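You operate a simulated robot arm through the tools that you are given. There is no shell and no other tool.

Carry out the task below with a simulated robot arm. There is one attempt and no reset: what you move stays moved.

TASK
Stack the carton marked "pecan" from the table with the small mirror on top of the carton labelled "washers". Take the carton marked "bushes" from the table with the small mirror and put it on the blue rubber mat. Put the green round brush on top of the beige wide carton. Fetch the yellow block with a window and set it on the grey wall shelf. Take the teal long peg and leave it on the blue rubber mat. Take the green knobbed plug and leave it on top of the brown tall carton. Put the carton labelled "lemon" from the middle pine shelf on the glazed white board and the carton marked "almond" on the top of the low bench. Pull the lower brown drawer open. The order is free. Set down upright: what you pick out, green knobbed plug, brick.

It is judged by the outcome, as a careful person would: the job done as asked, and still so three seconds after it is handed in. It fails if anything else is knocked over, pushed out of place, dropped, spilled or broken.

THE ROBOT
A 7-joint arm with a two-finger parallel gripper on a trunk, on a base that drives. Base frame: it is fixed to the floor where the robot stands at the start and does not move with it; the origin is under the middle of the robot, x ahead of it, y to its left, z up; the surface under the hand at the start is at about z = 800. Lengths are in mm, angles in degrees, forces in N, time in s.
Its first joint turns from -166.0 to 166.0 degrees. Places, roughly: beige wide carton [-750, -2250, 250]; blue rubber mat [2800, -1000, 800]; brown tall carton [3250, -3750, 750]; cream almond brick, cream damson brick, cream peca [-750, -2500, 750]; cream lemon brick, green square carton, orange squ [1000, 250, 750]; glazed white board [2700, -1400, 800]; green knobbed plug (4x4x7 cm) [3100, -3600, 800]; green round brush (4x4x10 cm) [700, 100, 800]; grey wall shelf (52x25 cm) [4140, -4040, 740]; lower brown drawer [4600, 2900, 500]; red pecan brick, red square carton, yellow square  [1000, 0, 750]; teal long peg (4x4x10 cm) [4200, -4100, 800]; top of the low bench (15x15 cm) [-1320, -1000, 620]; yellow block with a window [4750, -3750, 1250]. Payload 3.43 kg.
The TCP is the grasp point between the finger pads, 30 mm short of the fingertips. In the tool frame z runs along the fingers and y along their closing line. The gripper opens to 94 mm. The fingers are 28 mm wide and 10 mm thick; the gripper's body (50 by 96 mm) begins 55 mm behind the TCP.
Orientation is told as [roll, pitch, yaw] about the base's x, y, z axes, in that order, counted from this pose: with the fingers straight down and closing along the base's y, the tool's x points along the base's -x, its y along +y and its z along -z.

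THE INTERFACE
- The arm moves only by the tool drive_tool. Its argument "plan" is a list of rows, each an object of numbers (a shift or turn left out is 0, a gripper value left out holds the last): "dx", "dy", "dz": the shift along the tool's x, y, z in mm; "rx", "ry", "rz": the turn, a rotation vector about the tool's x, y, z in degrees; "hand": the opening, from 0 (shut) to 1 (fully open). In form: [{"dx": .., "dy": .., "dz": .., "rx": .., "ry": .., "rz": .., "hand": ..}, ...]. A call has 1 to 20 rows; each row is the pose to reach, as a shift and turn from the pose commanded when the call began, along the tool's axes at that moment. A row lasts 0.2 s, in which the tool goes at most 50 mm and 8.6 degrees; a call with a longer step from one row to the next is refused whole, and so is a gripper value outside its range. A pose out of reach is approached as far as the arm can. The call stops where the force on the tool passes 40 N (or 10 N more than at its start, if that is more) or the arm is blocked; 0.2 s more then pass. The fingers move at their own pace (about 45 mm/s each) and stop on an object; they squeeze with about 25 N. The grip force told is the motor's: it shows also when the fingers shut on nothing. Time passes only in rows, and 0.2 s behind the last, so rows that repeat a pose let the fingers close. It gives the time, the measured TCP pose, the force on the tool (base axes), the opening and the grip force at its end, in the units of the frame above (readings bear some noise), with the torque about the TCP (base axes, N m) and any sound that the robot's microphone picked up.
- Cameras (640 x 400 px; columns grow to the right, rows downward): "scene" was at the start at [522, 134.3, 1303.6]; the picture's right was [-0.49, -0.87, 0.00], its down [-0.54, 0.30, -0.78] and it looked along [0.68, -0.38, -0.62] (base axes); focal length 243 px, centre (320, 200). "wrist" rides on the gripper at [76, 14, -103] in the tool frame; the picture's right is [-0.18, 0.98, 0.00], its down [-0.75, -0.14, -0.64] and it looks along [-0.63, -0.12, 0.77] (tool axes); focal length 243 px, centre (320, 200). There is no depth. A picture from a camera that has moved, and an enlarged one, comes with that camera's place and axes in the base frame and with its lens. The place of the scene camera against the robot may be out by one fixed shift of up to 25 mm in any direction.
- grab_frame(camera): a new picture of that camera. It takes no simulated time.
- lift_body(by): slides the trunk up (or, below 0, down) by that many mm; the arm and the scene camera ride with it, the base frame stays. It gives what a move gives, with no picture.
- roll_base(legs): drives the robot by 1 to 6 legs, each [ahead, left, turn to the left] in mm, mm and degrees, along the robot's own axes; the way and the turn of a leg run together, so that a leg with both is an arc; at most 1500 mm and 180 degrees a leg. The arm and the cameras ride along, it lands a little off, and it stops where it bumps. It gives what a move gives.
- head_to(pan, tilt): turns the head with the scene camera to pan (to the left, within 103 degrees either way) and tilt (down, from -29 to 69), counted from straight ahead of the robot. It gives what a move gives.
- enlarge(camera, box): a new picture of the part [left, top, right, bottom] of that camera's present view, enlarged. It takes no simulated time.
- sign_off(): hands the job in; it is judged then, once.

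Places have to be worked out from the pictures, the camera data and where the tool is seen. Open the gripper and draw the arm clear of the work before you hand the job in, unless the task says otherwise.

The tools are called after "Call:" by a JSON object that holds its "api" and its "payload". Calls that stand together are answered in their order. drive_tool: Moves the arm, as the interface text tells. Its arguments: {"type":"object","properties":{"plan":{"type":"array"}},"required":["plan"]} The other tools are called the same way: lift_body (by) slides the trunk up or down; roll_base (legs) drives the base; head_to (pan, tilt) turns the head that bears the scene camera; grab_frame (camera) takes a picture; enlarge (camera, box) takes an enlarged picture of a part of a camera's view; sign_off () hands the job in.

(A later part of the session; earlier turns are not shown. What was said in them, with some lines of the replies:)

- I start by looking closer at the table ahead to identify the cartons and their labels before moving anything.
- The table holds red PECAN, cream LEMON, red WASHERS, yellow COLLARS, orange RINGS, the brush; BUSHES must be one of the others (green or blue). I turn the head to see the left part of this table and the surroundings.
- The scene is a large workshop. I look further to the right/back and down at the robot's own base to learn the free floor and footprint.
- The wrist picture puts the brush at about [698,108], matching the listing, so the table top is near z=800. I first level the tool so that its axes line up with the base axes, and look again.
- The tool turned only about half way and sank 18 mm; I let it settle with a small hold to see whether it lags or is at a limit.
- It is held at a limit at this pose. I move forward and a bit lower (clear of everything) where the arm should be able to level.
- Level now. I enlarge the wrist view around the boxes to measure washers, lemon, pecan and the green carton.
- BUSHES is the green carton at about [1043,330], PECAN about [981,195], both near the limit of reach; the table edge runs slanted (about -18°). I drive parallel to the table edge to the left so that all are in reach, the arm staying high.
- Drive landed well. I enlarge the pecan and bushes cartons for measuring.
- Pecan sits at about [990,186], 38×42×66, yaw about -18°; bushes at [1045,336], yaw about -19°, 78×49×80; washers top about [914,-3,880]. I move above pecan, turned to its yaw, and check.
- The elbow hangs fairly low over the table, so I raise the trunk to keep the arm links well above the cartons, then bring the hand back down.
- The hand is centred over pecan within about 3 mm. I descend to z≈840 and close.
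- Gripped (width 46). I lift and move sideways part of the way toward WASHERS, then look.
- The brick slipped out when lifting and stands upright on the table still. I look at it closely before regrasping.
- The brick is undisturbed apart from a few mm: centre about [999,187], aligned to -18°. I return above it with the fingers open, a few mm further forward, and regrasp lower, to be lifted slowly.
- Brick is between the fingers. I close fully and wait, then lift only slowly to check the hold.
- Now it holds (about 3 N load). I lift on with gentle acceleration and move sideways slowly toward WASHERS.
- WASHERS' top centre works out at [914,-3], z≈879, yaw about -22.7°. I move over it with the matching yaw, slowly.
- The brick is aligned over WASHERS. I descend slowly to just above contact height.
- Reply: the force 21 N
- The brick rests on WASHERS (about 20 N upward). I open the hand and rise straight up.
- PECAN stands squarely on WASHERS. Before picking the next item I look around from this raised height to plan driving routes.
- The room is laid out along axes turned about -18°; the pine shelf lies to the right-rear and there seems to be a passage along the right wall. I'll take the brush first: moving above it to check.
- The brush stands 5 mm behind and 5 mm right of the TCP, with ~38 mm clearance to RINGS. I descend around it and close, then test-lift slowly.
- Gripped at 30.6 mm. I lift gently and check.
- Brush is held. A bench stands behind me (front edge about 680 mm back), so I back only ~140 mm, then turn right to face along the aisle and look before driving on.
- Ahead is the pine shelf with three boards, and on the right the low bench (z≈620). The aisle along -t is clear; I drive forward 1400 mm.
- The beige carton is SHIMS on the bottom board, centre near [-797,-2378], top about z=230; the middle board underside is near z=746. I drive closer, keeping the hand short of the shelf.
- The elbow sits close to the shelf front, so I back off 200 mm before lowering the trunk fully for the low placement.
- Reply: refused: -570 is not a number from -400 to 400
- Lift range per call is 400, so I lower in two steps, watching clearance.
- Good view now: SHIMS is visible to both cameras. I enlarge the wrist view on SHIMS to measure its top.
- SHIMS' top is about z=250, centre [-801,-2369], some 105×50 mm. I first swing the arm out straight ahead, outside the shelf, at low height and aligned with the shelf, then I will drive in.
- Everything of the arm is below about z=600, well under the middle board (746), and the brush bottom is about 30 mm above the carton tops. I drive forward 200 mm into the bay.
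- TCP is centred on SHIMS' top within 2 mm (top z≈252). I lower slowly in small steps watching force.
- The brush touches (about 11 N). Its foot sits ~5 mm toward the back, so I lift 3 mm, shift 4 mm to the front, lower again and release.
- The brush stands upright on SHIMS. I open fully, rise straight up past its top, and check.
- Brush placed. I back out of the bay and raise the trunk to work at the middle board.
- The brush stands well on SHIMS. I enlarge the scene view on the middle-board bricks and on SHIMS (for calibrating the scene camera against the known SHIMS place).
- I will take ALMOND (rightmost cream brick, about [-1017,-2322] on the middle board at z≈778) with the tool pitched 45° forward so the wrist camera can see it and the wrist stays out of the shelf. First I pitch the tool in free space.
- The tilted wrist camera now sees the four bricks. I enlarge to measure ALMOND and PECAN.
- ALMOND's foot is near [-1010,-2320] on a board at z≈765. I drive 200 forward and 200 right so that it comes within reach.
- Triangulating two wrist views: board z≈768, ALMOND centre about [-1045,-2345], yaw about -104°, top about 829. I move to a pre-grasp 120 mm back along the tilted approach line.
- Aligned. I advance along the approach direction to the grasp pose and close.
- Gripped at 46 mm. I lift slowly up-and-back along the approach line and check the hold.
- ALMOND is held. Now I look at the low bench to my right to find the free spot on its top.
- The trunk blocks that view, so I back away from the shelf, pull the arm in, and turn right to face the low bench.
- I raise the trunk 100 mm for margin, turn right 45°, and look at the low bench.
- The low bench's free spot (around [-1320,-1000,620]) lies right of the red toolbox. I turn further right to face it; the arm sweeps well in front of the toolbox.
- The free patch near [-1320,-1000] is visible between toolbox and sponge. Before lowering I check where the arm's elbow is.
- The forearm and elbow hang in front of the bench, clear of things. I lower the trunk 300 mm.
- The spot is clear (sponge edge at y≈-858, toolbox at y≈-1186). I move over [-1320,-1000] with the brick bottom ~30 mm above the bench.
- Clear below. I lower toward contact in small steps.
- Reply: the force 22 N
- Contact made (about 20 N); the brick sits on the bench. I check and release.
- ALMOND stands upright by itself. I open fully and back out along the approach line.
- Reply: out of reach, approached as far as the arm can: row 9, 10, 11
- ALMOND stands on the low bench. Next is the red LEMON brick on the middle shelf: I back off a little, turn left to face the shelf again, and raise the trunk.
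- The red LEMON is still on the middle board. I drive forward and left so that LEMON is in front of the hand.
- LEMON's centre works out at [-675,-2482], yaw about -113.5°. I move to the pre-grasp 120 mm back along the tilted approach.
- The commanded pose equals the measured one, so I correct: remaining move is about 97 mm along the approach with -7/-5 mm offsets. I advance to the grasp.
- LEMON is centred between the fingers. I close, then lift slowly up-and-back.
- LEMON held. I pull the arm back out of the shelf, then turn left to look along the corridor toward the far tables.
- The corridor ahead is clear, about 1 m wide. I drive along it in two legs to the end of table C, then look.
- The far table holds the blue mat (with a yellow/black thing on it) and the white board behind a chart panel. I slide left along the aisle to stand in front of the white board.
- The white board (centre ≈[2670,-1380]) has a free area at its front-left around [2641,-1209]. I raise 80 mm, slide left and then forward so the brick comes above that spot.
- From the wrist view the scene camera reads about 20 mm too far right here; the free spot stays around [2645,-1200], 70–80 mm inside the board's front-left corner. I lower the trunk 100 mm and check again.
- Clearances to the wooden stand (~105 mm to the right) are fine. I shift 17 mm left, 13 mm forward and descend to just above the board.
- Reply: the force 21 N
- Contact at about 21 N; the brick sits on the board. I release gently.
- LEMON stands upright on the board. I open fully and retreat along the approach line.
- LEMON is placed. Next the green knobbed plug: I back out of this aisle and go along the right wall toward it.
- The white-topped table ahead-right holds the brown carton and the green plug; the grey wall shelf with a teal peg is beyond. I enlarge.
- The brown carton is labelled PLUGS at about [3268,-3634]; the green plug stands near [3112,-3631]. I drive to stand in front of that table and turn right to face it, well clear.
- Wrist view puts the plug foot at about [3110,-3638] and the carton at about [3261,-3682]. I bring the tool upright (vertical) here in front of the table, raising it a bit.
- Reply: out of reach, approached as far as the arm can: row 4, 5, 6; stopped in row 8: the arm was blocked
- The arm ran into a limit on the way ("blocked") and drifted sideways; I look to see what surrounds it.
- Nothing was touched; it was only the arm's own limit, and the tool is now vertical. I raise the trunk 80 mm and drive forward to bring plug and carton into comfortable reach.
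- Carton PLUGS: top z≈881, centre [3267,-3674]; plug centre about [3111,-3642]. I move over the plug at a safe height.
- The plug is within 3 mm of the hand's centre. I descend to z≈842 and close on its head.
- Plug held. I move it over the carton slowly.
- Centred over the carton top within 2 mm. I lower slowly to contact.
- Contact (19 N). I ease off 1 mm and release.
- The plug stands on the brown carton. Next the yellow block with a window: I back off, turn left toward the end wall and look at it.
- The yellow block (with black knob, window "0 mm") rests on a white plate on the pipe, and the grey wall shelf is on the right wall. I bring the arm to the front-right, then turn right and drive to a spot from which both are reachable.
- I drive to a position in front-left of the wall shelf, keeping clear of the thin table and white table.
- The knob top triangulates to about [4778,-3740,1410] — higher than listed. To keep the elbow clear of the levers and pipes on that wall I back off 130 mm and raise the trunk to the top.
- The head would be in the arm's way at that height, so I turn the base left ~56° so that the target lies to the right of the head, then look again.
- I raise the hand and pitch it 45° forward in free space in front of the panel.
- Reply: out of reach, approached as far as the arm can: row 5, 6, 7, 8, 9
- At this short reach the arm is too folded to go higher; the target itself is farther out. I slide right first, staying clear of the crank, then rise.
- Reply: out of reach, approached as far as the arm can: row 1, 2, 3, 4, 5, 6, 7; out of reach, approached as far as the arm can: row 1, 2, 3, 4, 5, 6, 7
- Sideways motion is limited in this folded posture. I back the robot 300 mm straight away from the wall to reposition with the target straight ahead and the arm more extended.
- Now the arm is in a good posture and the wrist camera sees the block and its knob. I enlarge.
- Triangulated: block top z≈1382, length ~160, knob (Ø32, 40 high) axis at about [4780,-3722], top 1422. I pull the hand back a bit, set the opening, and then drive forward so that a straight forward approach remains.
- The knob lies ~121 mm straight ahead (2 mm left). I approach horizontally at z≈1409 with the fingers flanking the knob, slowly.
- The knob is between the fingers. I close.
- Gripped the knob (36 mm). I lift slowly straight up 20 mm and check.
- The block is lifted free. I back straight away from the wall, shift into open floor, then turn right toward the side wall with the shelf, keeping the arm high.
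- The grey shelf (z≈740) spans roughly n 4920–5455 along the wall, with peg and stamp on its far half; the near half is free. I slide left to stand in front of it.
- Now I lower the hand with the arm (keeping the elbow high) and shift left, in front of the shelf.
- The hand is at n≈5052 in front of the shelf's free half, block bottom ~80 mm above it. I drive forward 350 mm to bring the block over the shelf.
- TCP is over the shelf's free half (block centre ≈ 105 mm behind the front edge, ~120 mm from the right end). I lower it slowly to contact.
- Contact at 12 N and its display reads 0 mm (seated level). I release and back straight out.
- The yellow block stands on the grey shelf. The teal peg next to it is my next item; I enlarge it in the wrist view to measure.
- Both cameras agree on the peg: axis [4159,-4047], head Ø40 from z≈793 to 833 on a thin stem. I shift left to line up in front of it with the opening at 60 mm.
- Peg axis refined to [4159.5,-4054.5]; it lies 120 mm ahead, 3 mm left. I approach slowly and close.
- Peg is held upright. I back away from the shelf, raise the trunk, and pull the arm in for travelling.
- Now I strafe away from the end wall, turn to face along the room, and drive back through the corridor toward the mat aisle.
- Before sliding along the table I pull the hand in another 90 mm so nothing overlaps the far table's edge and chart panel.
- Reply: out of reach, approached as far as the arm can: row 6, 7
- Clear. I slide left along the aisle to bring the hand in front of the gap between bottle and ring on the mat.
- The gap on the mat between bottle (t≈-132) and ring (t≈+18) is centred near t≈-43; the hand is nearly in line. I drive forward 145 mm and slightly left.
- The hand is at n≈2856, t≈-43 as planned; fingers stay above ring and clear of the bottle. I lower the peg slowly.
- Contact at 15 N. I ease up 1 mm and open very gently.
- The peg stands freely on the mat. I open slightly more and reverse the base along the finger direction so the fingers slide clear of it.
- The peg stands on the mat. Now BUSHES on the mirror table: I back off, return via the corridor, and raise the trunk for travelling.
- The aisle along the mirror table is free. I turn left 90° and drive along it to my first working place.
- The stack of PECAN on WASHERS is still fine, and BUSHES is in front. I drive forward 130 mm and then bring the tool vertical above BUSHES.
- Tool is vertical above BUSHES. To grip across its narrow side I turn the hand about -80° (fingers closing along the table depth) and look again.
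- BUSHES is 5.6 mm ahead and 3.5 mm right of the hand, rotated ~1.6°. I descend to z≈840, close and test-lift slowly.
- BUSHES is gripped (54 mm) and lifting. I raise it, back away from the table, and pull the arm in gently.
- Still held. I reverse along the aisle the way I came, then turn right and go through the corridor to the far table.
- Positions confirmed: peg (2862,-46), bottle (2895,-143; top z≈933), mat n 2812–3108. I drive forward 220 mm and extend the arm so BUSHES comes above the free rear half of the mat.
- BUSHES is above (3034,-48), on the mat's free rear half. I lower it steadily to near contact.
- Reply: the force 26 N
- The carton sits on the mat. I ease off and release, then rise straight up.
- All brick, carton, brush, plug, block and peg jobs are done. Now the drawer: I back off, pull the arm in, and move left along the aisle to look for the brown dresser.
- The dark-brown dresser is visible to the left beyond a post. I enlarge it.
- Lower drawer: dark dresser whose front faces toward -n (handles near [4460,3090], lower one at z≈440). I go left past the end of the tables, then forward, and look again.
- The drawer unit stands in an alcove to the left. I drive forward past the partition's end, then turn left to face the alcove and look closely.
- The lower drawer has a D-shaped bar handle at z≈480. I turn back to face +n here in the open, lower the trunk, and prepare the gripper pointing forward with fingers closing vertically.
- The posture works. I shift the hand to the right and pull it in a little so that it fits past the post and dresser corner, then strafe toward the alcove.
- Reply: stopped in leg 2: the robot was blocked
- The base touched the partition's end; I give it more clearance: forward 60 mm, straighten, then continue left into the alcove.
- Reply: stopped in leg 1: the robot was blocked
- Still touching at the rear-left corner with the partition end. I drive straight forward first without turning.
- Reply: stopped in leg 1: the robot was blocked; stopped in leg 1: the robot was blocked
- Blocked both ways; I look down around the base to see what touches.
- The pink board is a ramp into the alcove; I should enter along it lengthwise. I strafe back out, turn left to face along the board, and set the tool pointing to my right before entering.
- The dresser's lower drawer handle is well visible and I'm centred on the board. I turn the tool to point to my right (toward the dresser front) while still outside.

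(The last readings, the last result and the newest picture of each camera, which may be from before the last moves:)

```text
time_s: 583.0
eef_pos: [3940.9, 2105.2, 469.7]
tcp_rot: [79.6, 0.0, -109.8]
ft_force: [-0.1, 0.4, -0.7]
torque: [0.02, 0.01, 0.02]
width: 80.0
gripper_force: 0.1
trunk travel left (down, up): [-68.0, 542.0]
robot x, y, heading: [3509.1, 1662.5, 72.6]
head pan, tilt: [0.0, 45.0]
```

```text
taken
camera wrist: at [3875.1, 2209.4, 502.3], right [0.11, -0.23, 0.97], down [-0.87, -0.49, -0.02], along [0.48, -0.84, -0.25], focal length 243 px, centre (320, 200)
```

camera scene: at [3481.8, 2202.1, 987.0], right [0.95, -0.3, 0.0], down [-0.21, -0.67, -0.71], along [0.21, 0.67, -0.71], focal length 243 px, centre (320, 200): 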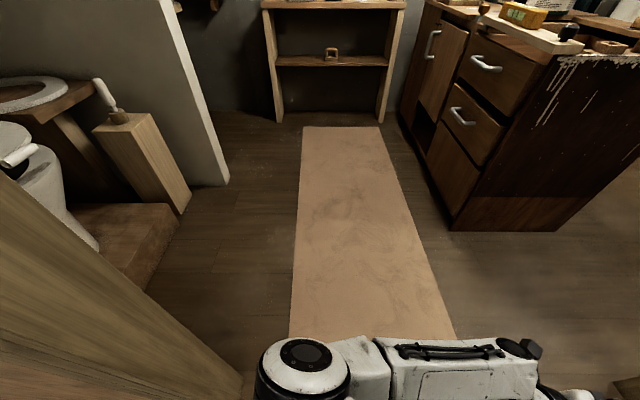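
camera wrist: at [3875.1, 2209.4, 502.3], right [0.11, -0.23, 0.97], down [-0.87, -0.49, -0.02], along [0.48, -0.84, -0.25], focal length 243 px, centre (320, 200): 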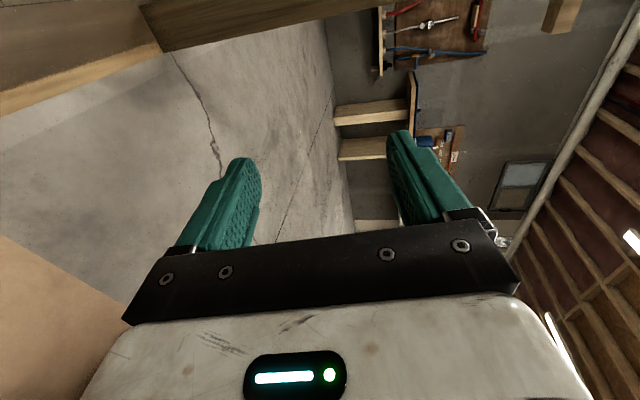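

The arm posture works (tool pointing right). I drive forward along the board into the alcove.

Call:
{"api": "roll_base", "payload": {"legs": [[500, 0, 0]]}}

Call:
{"api": "roll_base", "payload": {"legs": [[450, 0, 0]]}}

Call:
{"api": "head_to", "payload": {"pan": -50, "tilt": 35}}

Call:
{"api": "grab_frame", "payload": {"camera": "scene"}}

Call:
{"api": "grab_frame", "payload": {"camera": "wrist"}}

```text
time_s: 585.9
eef_pos: [4093.6, 2578.2, 468.8]
tcp_rot: [79.7, 0.0, -109.9]
ft_force: [0.1, 1.0, -0.1]
torque: [-0.01, -0.01, 0.01]
width: 79.8
gripper_force: 0.1
trunk travel left (down, up): [-68.0, 542.0]
robot x, y, heading: [3659.9, 2136.7, 72.3]
head pan, tilt: [0.0, 45.0]
```

```text
time_s: 588.6
eef_pos: [4231.0, 3009.4, 469.2]
tcp_rot: [79.6, -0.1, -109.8]
ft_force: [0.0, 0.8, -0.1]
torque: [0.02, 0.03, -0.04]
width: 79.8
gripper_force: 0.1
trunk travel left (down, up): [-68.0, 542.0]
robot x, y, heading: [3792.3, 2570.0, 72.2]
head pan, tilt: [0.0, 45.0]
```

```text
time_s: 589.8
eef_pos: [4232.1, 3008.5, 468.5]
tcp_rot: [79.6, -0.2, -109.9]
ft_force: [0.2, 0.3, -0.1]
torque: [-0.03, 0.0, 0.0]
width: 79.9
gripper_force: 0.2
trunk travel left (down, up): [-68.0, 542.0]
robot x, y, heading: [3793.3, 2571.1, 72.1]
head pan, tilt: [-50.0, 35.0]
```

```text
taken
camera scene: at [3828.9, 3063.8, 1001.8], right [0.38, -0.93, 0.0], down [-0.53, -0.22, -0.82], along [0.76, 0.31, -0.57], focal length 243 px, centre (320, 200)
```

scene: 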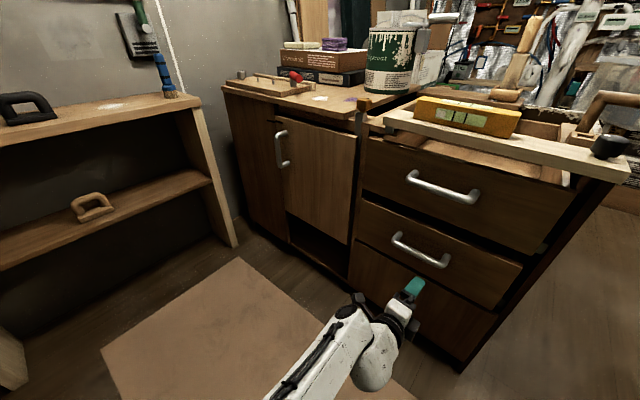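

```text
taken
camera wrist: at [4165.2, 3113.5, 502.3], right [0.11, -0.23, 0.97], down [-0.87, -0.48, -0.02], along [0.47, -0.84, -0.25], focal length 243 px, centre (320, 200)
```

wrist: 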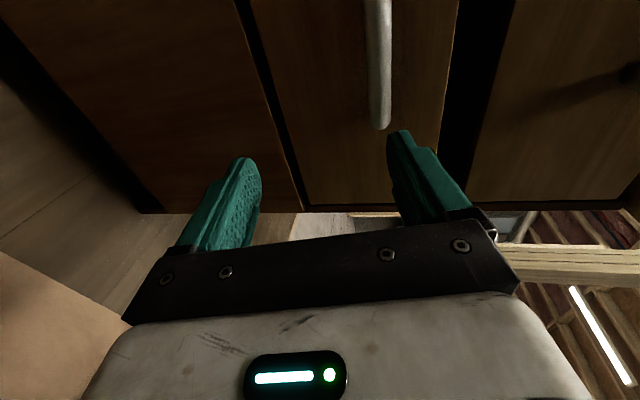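

I'm in front of the drawers and the wrist camera sees the lower handle at about z=500. I enlarge both views to locate it precisely.

Call:
{"api": "enlarge", "payload": {"camera": "wrist", "box": [260, 0, 500, 150]}}

Call:
{"api": "enlarge", "payload": {"camera": "scene", "box": [350, 150, 550, 370]}}

```text
2.67 times, centred on (380, 75) of wrist
camera zoom: at [4165.2, 3113.5, 502.3], right [0.11, -0.23, 0.97], down [-0.87, -0.48, -0.02], along [0.47, -0.84, -0.25], focal length 647 px, centre (160, 533)
```

zoom: 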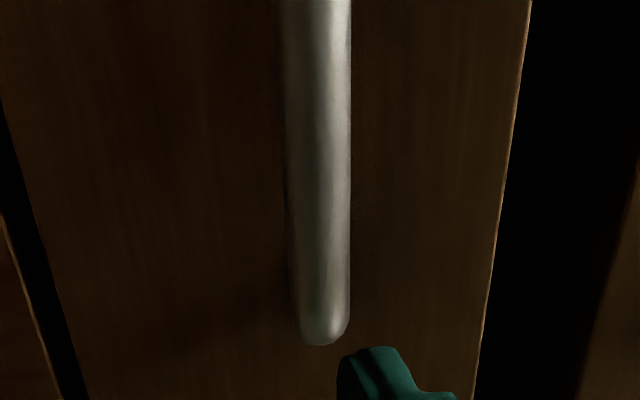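

```text
1.82 times, centred on (450, 260) of scene
camera zoom: at [3828.9, 3063.8, 1001.8], right [0.38, -0.93, 0.0], down [-0.53, -0.22, -0.82], along [0.76, 0.31, -0.57], focal length 441 px, centre (84, 91)
```

zoom: 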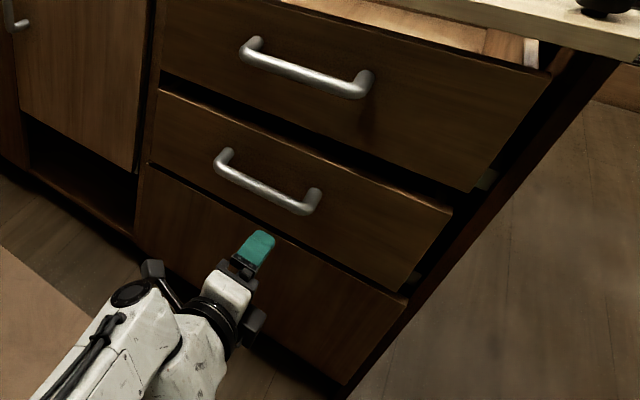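

The bar runs along z≈501 at n≈3203, t≈4149–4281 (Ø~21 mm). I align height and side position first, stopping ~60 mm short, and check.

Call:
{"api": "drive_tool", "payload": {"plan": [{"dx": 9, "dy": 8, "dz": 7}, {"dx": 18, "dy": 17, "dz": 15}, {"dx": 27, "dy": 26, "dz": 23}, {"dx": 36, "dy": 35, "dz": 31}, {"dx": 43.3, "dy": 41.8, "dz": 36.8}, {"dx": 43.3, "dy": 41.8, "dz": 36.8}]}}

Call:
{"api": "grab_frame", "payload": {"camera": "wrist"}}

Call:
{"api": "grab_frame", "payload": {"camera": "scene"}}

```text
time_s: 591.2
eef_pos: [4287.1, 3034.2, 503.3]
tcp_rot: [79.6, 0.0, -110.0]
ft_force: [0.5, -0.2, 0.4]
torque: [-0.01, 0.03, -0.02]
width: 80.1
gripper_force: 0.0
trunk travel left (down, up): [-68.0, 542.0]
robot x, y, heading: [3791.9, 2567.2, 72.5]
head pan, tilt: [-50.0, 35.0]
```

```text
taken
camera wrist: at [4221.4, 3139.7, 536.7], right [0.1, -0.23, 0.97], down [-0.87, -0.48, -0.02], along [0.47, -0.84, -0.25], focal length 243 px, centre (320, 200)
```

wrist: 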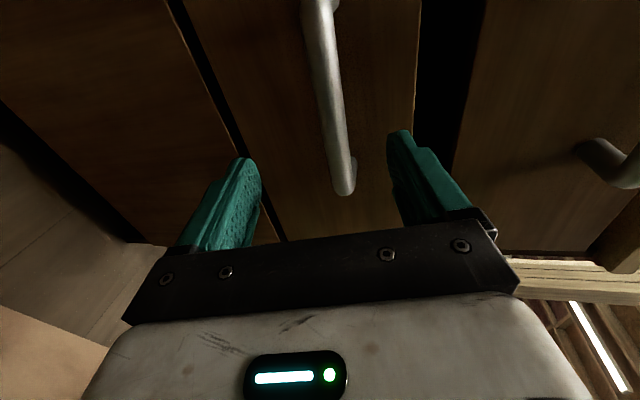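

```text
taken
camera scene: at [3828.9, 3063.7, 1001.8], right [0.38, -0.93, 0.0], down [-0.53, -0.22, -0.82], along [0.76, 0.31, -0.57], focal length 243 px, centre (320, 200)
```

scene: 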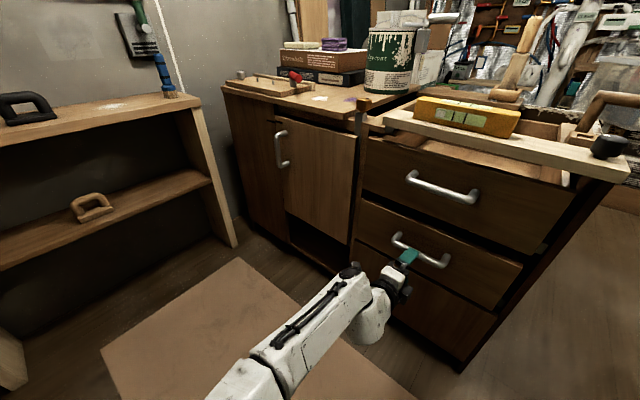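

Triangulated: bar axis at n≈3215, z≈500, and the hand is centred on it sideways. I advance 73 mm horizontally so the bar sits between the fingers, then close.

Call:
{"api": "drive_tool", "payload": {"plan": [{"dy": 1.5, "dz": 8}, {"dy": 4, "dz": 22}, {"dy": 7, "dz": 38}, {"dy": 10, "dz": 54}, {"dy": 12, "dz": 65}, {"dy": 13, "dz": 71.8}, {"dy": 13, "dz": 71.8}]}}

Call:
{"api": "grab_frame", "payload": {"camera": "wrist"}}

Call:
{"api": "enlarge", "payload": {"camera": "scene", "box": [350, 180, 510, 320]}}

```text
time_s: 592.8
eef_pos: [4355.4, 3009.9, 503.2]
tcp_rot: [79.6, 0.0, -109.9]
ft_force: [-1.1, 0.1, 0.1]
torque: [-0.03, -0.02, 0.03]
width: 79.8
gripper_force: 0.0
trunk travel left (down, up): [-68.0, 542.0]
robot x, y, heading: [3793.5, 2570.0, 72.4]
head pan, tilt: [-50.0, 35.0]
```

```text
taken
camera wrist: at [4290.0, 3114.4, 536.5], right [0.11, -0.23, 0.97], down [-0.87, -0.48, -0.02], along [0.47, -0.84, -0.25], focal length 243 px, centre (320, 200)
```

wrist: 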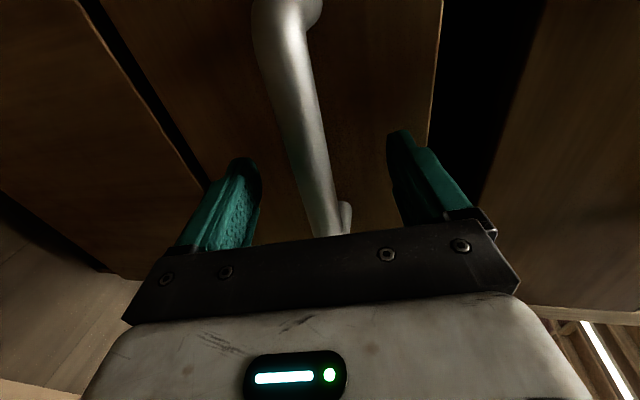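

```text
2.86 times, centred on (430, 250) of scene
camera zoom: at [3829.0, 3063.7, 1001.8], right [0.38, -0.93, 0.0], down [-0.53, -0.22, -0.82], along [0.76, 0.31, -0.57], focal length 694 px, centre (6, 57)
```

zoom: 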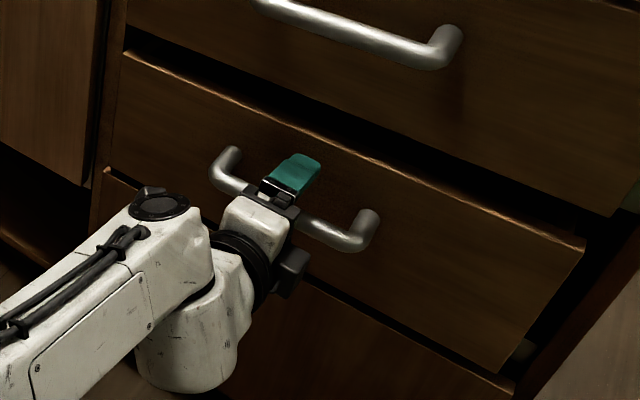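

The bar is between the fingers. I close on it.

Call:
{"api": "drive_tool", "payload": {"plan": [{"hand": 0}, {"hand": 0}, {"hand": 0}, {"hand": 0}, {"hand": 0}, {"hand": 0}, {"hand": 0}]}}

Call:
{"api": "grab_frame", "payload": {"camera": "wrist"}}

```text
time_s: 594.4
eef_pos: [4356.4, 3009.3, 500.9]
tcp_rot: [79.4, -0.2, -109.9]
ft_force: [-3.7, -1.8, -30.0]
torque: [-0.14, 0.12, 0.27]
width: 23.9
gripper_force: 45.4
trunk travel left (down, up): [-68.0, 542.0]
robot x, y, heading: [3799.6, 2569.4, 72.3]
head pan, tilt: [-50.0, 35.0]
```

```text
taken
camera wrist: at [4289.5, 3114.6, 534.3], right [0.11, -0.23, 0.97], down [-0.87, -0.49, -0.02], along [0.47, -0.84, -0.26], focal length 243 px, centre (320, 200)
```

wrist: 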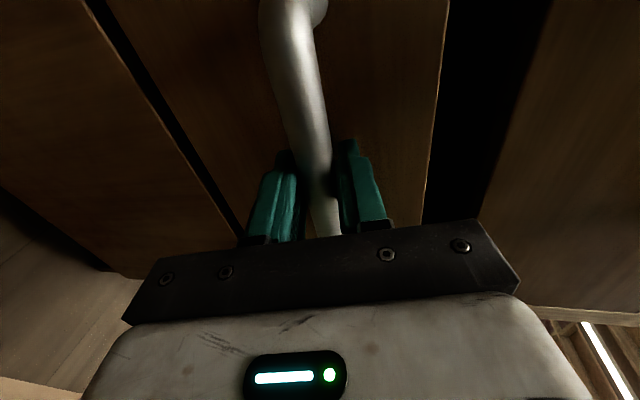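

Gripped; there is a 30 N vertical strain, so I relieve it by lowering ~3 mm, then begin to pull slowly.

Call:
{"api": "drive_tool", "payload": {"plan": [{"dy": -1.5}, {"dy": -2.5}, {"dy": -2.5}]}}

Call:
{"api": "drive_tool", "payload": {"plan": [{"dy": -0.5, "dz": -3}, {"dy": -1.3, "dz": -7}, {"dy": -2.4, "dz": -13}, {"dy": -3.6, "dz": -20}, {"dy": -5.4, "dz": -30}, {"dy": -5.4, "dz": -30}]}}

```text
time_s: 595.2
eef_pos: [4355.4, 3009.1, 501.4]
tcp_rot: [79.7, -0.2, -110.0]
ft_force: [-3.2, 0.5, -17.2]
torque: [-0.22, 0.21, 0.19]
width: 23.5
gripper_force: 44.6
trunk travel left (down, up): [-68.0, 542.0]
robot x, y, heading: [3796.1, 2569.6, 72.4]
head pan, tilt: [-50.0, 35.0]
```

```text
time_s: 596.6
eef_pos: [4326.2, 3019.3, 501.3]
tcp_rot: [79.6, -0.2, -110.2]
ft_force: [-1.3, -11.2, -11.4]
torque: [-0.17, 0.13, -0.13]
width: 23.8
gripper_force: 45.0
trunk travel left (down, up): [-68.0, 542.0]
robot x, y, heading: [3798.4, 2567.3, 72.3]
head pan, tilt: [-50.0, 35.0]
```

Call:
{"api": "grab_frame", "payload": {"camera": "scene"}}

Call:
{"api": "grab_frame", "payload": {"camera": "wrist"}}

```text
taken
camera scene: at [3829.2, 3063.7, 1001.8], right [0.38, -0.93, 0.0], down [-0.53, -0.22, -0.82], along [0.76, 0.31, -0.57], focal length 243 px, centre (320, 200)
```

scene: 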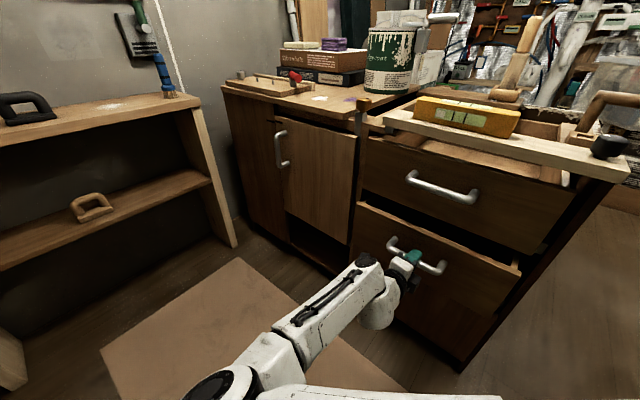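

```text
taken
camera wrist: at [4260.9, 3124.3, 533.9], right [0.1, -0.23, 0.97], down [-0.88, -0.48, -0.02], along [0.47, -0.85, -0.25], focal length 243 px, centre (320, 200)
```

wrist: 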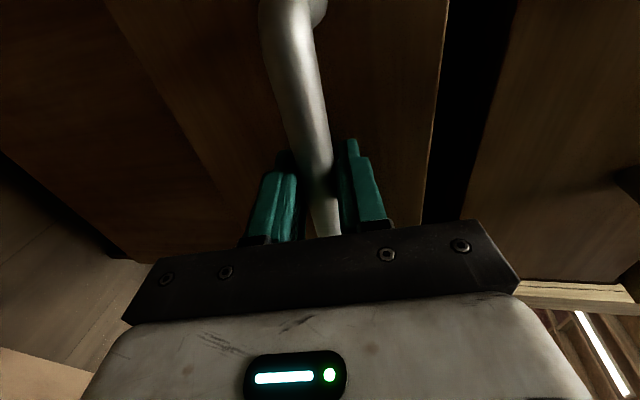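

The drawer is coming out. I continue pulling, with the direction slightly corrected for the side force.

Call:
{"api": "drive_tool", "payload": {"plan": [{"dx": -2, "dy": -1, "dz": -4}, {"dx": -2.7, "dy": -2, "dz": -11}, {"dx": -3.7, "dy": -3.8, "dz": -21}, {"dx": -4.7, "dy": -5.8, "dz": -32}, {"dx": -5.8, "dy": -8, "dz": -44}, {"dx": -7, "dy": -10.2, "dz": -56}, {"dx": -8.2, "dy": -12.4, "dz": -68}, {"dx": -9.4, "dy": -14.6, "dz": -80}, {"dx": -10.6, "dy": -16.8, "dz": -92}, {"dx": -11.4, "dy": -18.2, "dz": -100}, {"dx": -11.4, "dy": -18.2, "dz": -100}]}}

Call:
{"api": "grab_frame", "payload": {"camera": "scene"}}

```text
time_s: 599.0
eef_pos: [4228.5, 3048.1, 502.0]
tcp_rot: [79.5, 0.1, -109.5]
ft_force: [11.2, 34.5, 6.4]
torque: [-0.86, 0.18, 0.4]
width: 19.7
gripper_force: 45.3
trunk travel left (down, up): [-68.0, 542.0]
robot x, y, heading: [3790.2, 2570.8, 72.1]
head pan, tilt: [-50.0, 35.0]
```

```text
taken
camera scene: at [3828.8, 3064.2, 1001.7], right [0.38, -0.93, 0.0], down [-0.53, -0.22, -0.82], along [0.76, 0.31, -0.57], focal length 243 px, centre (320, 200)
```

scene: 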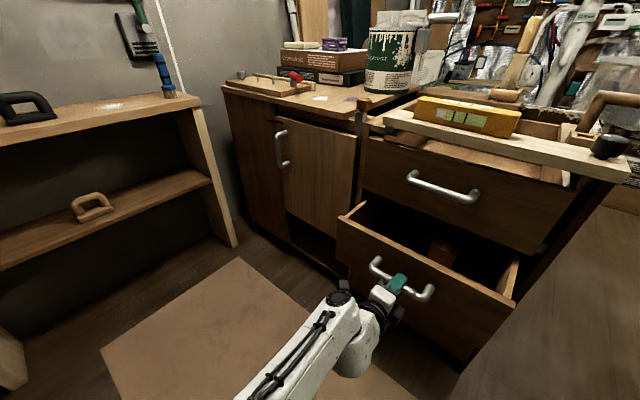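

The drawer is open about 13 cm; the side force shows the true direction is a touch the other way. I relieve it and pull another ~80 mm.

Call:
{"api": "drive_tool", "payload": {"plan": [{"dx": 3}, {"dx": 5, "dz": -2}, {"dx": 5, "dy": -1.5, "dz": -8}, {"dx": 5, "dy": -3, "dz": -17}, {"dx": 5, "dy": -5, "dz": -28}, {"dx": 5, "dy": -7, "dz": -40}, {"dx": 5, "dy": -9.4, "dz": -52}, {"dx": 5, "dy": -11.6, "dz": -64}, {"dx": 5, "dy": -13.5, "dz": -75}, {"dx": 5, "dy": -14.4, "dz": -80}, {"dx": 5, "dy": -14.4, "dz": -80}]}}

Call:
{"api": "grab_frame", "payload": {"camera": "scene"}}

Call:
{"api": "grab_frame", "payload": {"camera": "wrist"}}

```text
time_s: 601.4
eef_pos: [4152.3, 3073.2, 501.8]
tcp_rot: [79.6, -0.3, -110.5]
ft_force: [-10.3, -37.3, -0.2]
torque: [-0.25, 0.07, 0.39]
width: 19.9
gripper_force: 45.6
trunk travel left (down, up): [-68.0, 542.0]
robot x, y, heading: [3794.0, 2567.7, 72.1]
head pan, tilt: [-50.0, 35.0]
```

```text
taken
camera scene: at [3828.8, 3063.0, 1002.0], right [0.38, -0.93, 0.0], down [-0.53, -0.22, -0.82], along [0.76, 0.31, -0.57], focal length 243 px, centre (320, 200)
```

scene: 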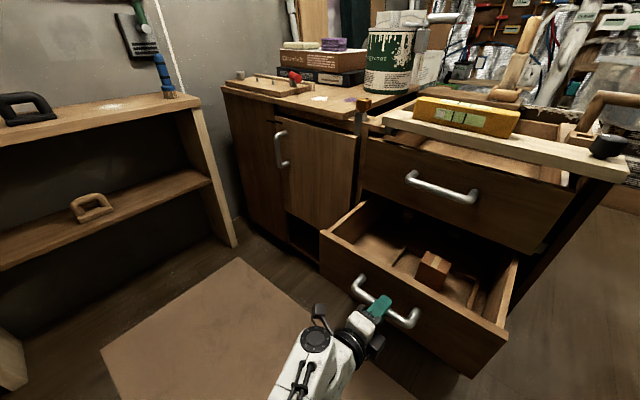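

```text
taken
camera wrist: at [4087.4, 3177.8, 534.4], right [0.1, -0.23, 0.97], down [-0.88, -0.48, -0.02], along [0.47, -0.85, -0.25], focal length 243 px, centre (320, 200)
```

wrist: 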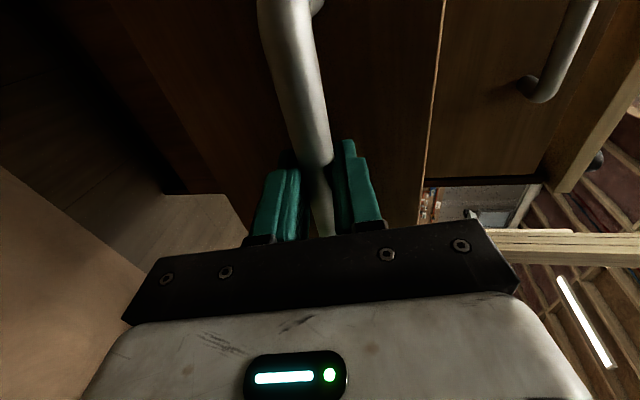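

The drawer is out ~21 cm. I relieve the side strain and draw it out some 70 mm more.

Call:
{"api": "drive_tool", "payload": {"plan": [{"dx": -3}, {"dx": -5}, {"dx": -5.4, "dy": -1, "dz": -5}, {"dx": -6, "dy": -2.6, "dz": -14}, {"dx": -6.6, "dy": -4.4, "dz": -24}, {"dx": -7.3, "dy": -6.4, "dz": -35}, {"dx": -8, "dy": -8.4, "dz": -46}, {"dx": -8.6, "dy": -10.4, "dz": -57}, {"dx": -9.2, "dy": -12, "dz": -66}, {"dx": -9.4, "dy": -12.6, "dz": -69}, {"dx": -9.4, "dy": -12.6, "dz": -69}]}}

Call:
{"api": "grab_frame", "payload": {"camera": "scene"}}

```text
time_s: 603.8
eef_pos: [4084.2, 3095.3, 501.8]
tcp_rot: [79.6, 0.1, -109.5]
ft_force: [9.8, 29.9, 18.2]
torque: [-0.9, 0.11, 0.34]
width: 20.0
gripper_force: 45.5
trunk travel left (down, up): [-68.0, 542.0]
robot x, y, heading: [3792.6, 2570.9, 72.2]
head pan, tilt: [-50.0, 35.0]
```

```text
taken
camera scene: at [3828.7, 3064.0, 1001.8], right [0.38, -0.93, 0.0], down [-0.53, -0.22, -0.82], along [0.76, 0.31, -0.57], focal length 243 px, centre (320, 200)
```

scene: 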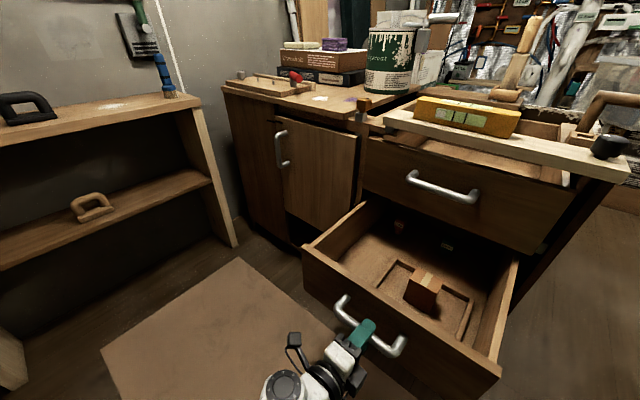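

The drawer is open nearly 30 cm. I relieve the strain, open the fingers and withdraw.

Call:
{"api": "drive_tool", "payload": {"plan": [{"dx": 3}, {"dx": 4.5}, {"dx": 4.5, "hand": 0.3}, {"dx": 4.5, "hand": 0.5}, {"dx": 4.5, "hand": 0.75}, {"dx": 4.5, "hand": 0.75}, {"dx": 4.5, "hand": 0.75}]}}

Call:
{"api": "drive_tool", "payload": {"plan": [{"dy": -1.5, "dz": -8}, {"dy": -4, "dz": -22}, {"dy": -7, "dz": -38}, {"dy": -10, "dz": -54}, {"dy": -13, "dz": -70}, {"dy": -13, "dz": -70}]}}

Call:
{"api": "grab_frame", "payload": {"camera": "scene"}}

Call:
{"api": "grab_frame", "payload": {"camera": "wrist"}}

```text
time_s: 605.4
eef_pos: [4084.5, 3095.4, 501.3]
tcp_rot: [79.5, -0.1, -109.9]
ft_force: [0.3, -0.5, -0.6]
torque: [0.01, -0.01, -0.01]
width: 70.5
gripper_force: 0.0
trunk travel left (down, up): [-68.0, 542.0]
robot x, y, heading: [3795.2, 2567.5, 72.6]
head pan, tilt: [-50.0, 35.0]
```

```text
time_s: 606.8
eef_pos: [4017.5, 3121.6, 502.7]
tcp_rot: [79.6, -0.1, -109.9]
ft_force: [0.3, -0.2, 0.0]
torque: [0.02, -0.01, 0.01]
width: 70.3
gripper_force: 0.0
trunk travel left (down, up): [-68.0, 542.0]
robot x, y, heading: [3799.2, 2570.3, 72.5]
head pan, tilt: [-50.0, 35.0]
```

```text
taken
camera scene: at [3828.8, 3063.7, 1001.9], right [0.38, -0.93, 0.0], down [-0.53, -0.22, -0.82], along [0.76, 0.31, -0.57], focal length 243 px, centre (320, 200)
```

scene: 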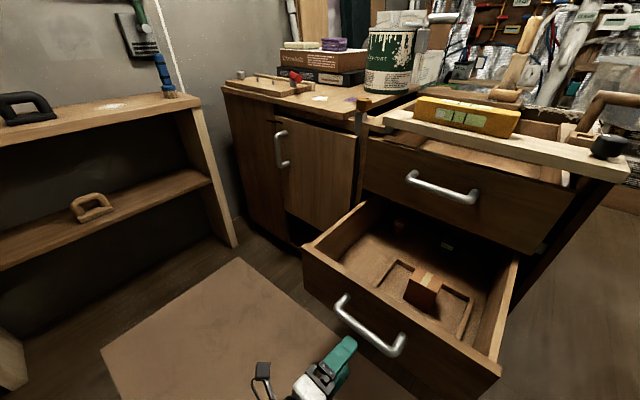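

```text
taken
camera wrist: at [3951.7, 3225.2, 535.1], right [0.1, -0.23, 0.97], down [-0.87, -0.48, -0.02], along [0.47, -0.84, -0.25], focal length 243 px, centre (320, 200)
```

wrist: 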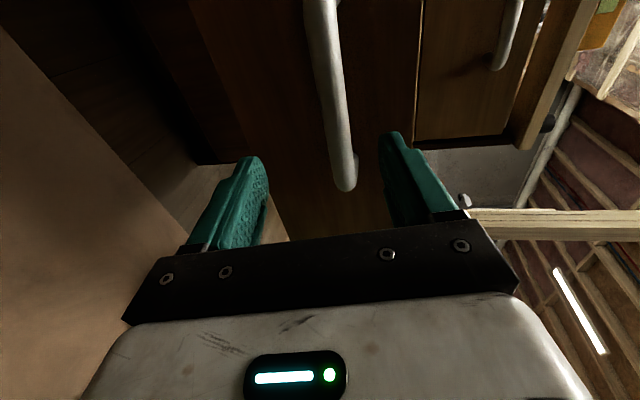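

The drawer stays open and the hand is free. I reverse along the board, clear of the dresser, and take a last look.

Call:
{"api": "roll_base", "payload": {"legs": [[-450, 0, 0], [-450, 0, 0]]}}

Call:
{"api": "drive_tool", "payload": {"plan": [{"hand": 1}, {"hand": 1}, {"hand": 1}]}}

Call:
{"api": "head_to", "payload": {"pan": -15, "tilt": 35}}

Call:
{"api": "grab_frame", "payload": {"camera": "scene"}}

```text
time_s: 611.8
eef_pos: [3744.7, 2267.7, 502.5]
tcp_rot: [79.5, -0.1, -109.7]
ft_force: [0.2, 0.1, 0.1]
torque: [-0.02, 0.01, 0.0]
width: 70.6
gripper_force: 0.0
trunk travel left (down, up): [-68.0, 542.0]
robot x, y, heading: [3520.7, 1715.8, 72.3]
head pan, tilt: [-50.0, 35.0]
```

```text
time_s: 612.6
eef_pos: [3744.9, 2266.9, 502.2]
tcp_rot: [79.6, -0.1, -109.8]
ft_force: [0.3, 0.0, 0.6]
torque: [0.0, 0.0, -0.04]
width: 94.1
gripper_force: 0.1
trunk travel left (down, up): [-68.0, 542.0]
robot x, y, heading: [3520.9, 1716.4, 72.7]
head pan, tilt: [-50.0, 35.0]
```

```text
time_s: 613.6
eef_pos: [3744.7, 2267.9, 501.8]
tcp_rot: [79.6, -0.1, -109.6]
ft_force: [-0.8, -0.1, 0.4]
torque: [-0.01, -0.01, 0.0]
width: 94.3
gripper_force: 0.2
trunk travel left (down, up): [-68.0, 542.0]
robot x, y, heading: [3519.8, 1712.7, 72.5]
head pan, tilt: [-15.0, 35.0]
```

```text
taken
camera scene: at [3521.4, 2250.7, 1001.8], right [0.84, -0.54, 0.0], down [-0.31, -0.48, -0.82], along [0.44, 0.69, -0.57], focal length 243 px, centre (320, 200)
```

scene: 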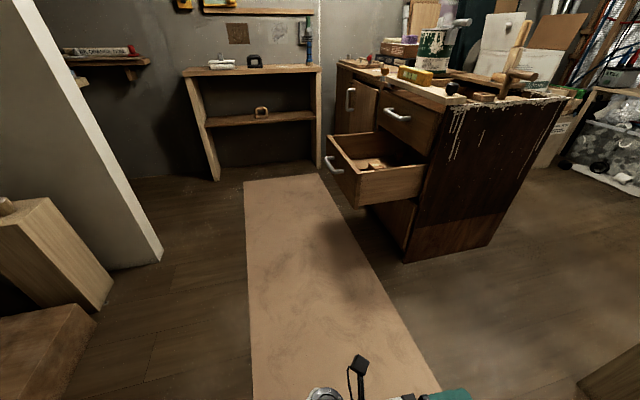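

All jobs are done: the drawer stands open, the gripper is open and the arm is clear of the work. I hand in.

Call:
{"api": "sign_off", "payload": {}}

```text
The job is handed in.
```

All nine jobs are done and handed in. The result hasn't come back yet. Each item was standing upright on its target when I last looked at it.

| Item | Where it is now |
|---|---|
| PECAN carton (mirror table) | On top of WASHERS |
| BUSHES carton (mirror table) | On the blue rubber mat, rear half |
| Green round brush | On the beige carton marked SHIMS, bottom board of the pine shelf |
| Yellow block with a window | On the grey wall shelf, in its free half |
| Teal long peg | On the blue rubber mat, between the ring and the bottle already there |
| Green knobbed plug | On the brown carton marked PLUGS |
| LEMON carton (middle pine shelf) | On the glazed white board, front left |
| ALMOND carton (middle pine shelf) | On the low bench, at about [-1320, -1000] |
| Lower brown drawer | Pulled open about 28 cm |

- **PECAN slip:** it slipped from the gripper on the first lift. It stayed upright within a few millimetres of where it was, and I regrasped it and lifted slowly.
- **Base contact:** entering the alcove by the drawers, the base was blocked three times at the opening, I think by the end of the partition. I backed out and went in along the board on the floor instead, and saw nothing out of place afterwards.
- **Not rechecked:** apart from PECAN and LEMON, which I saw in place on later passes, I did not go back to each spot for a final look.
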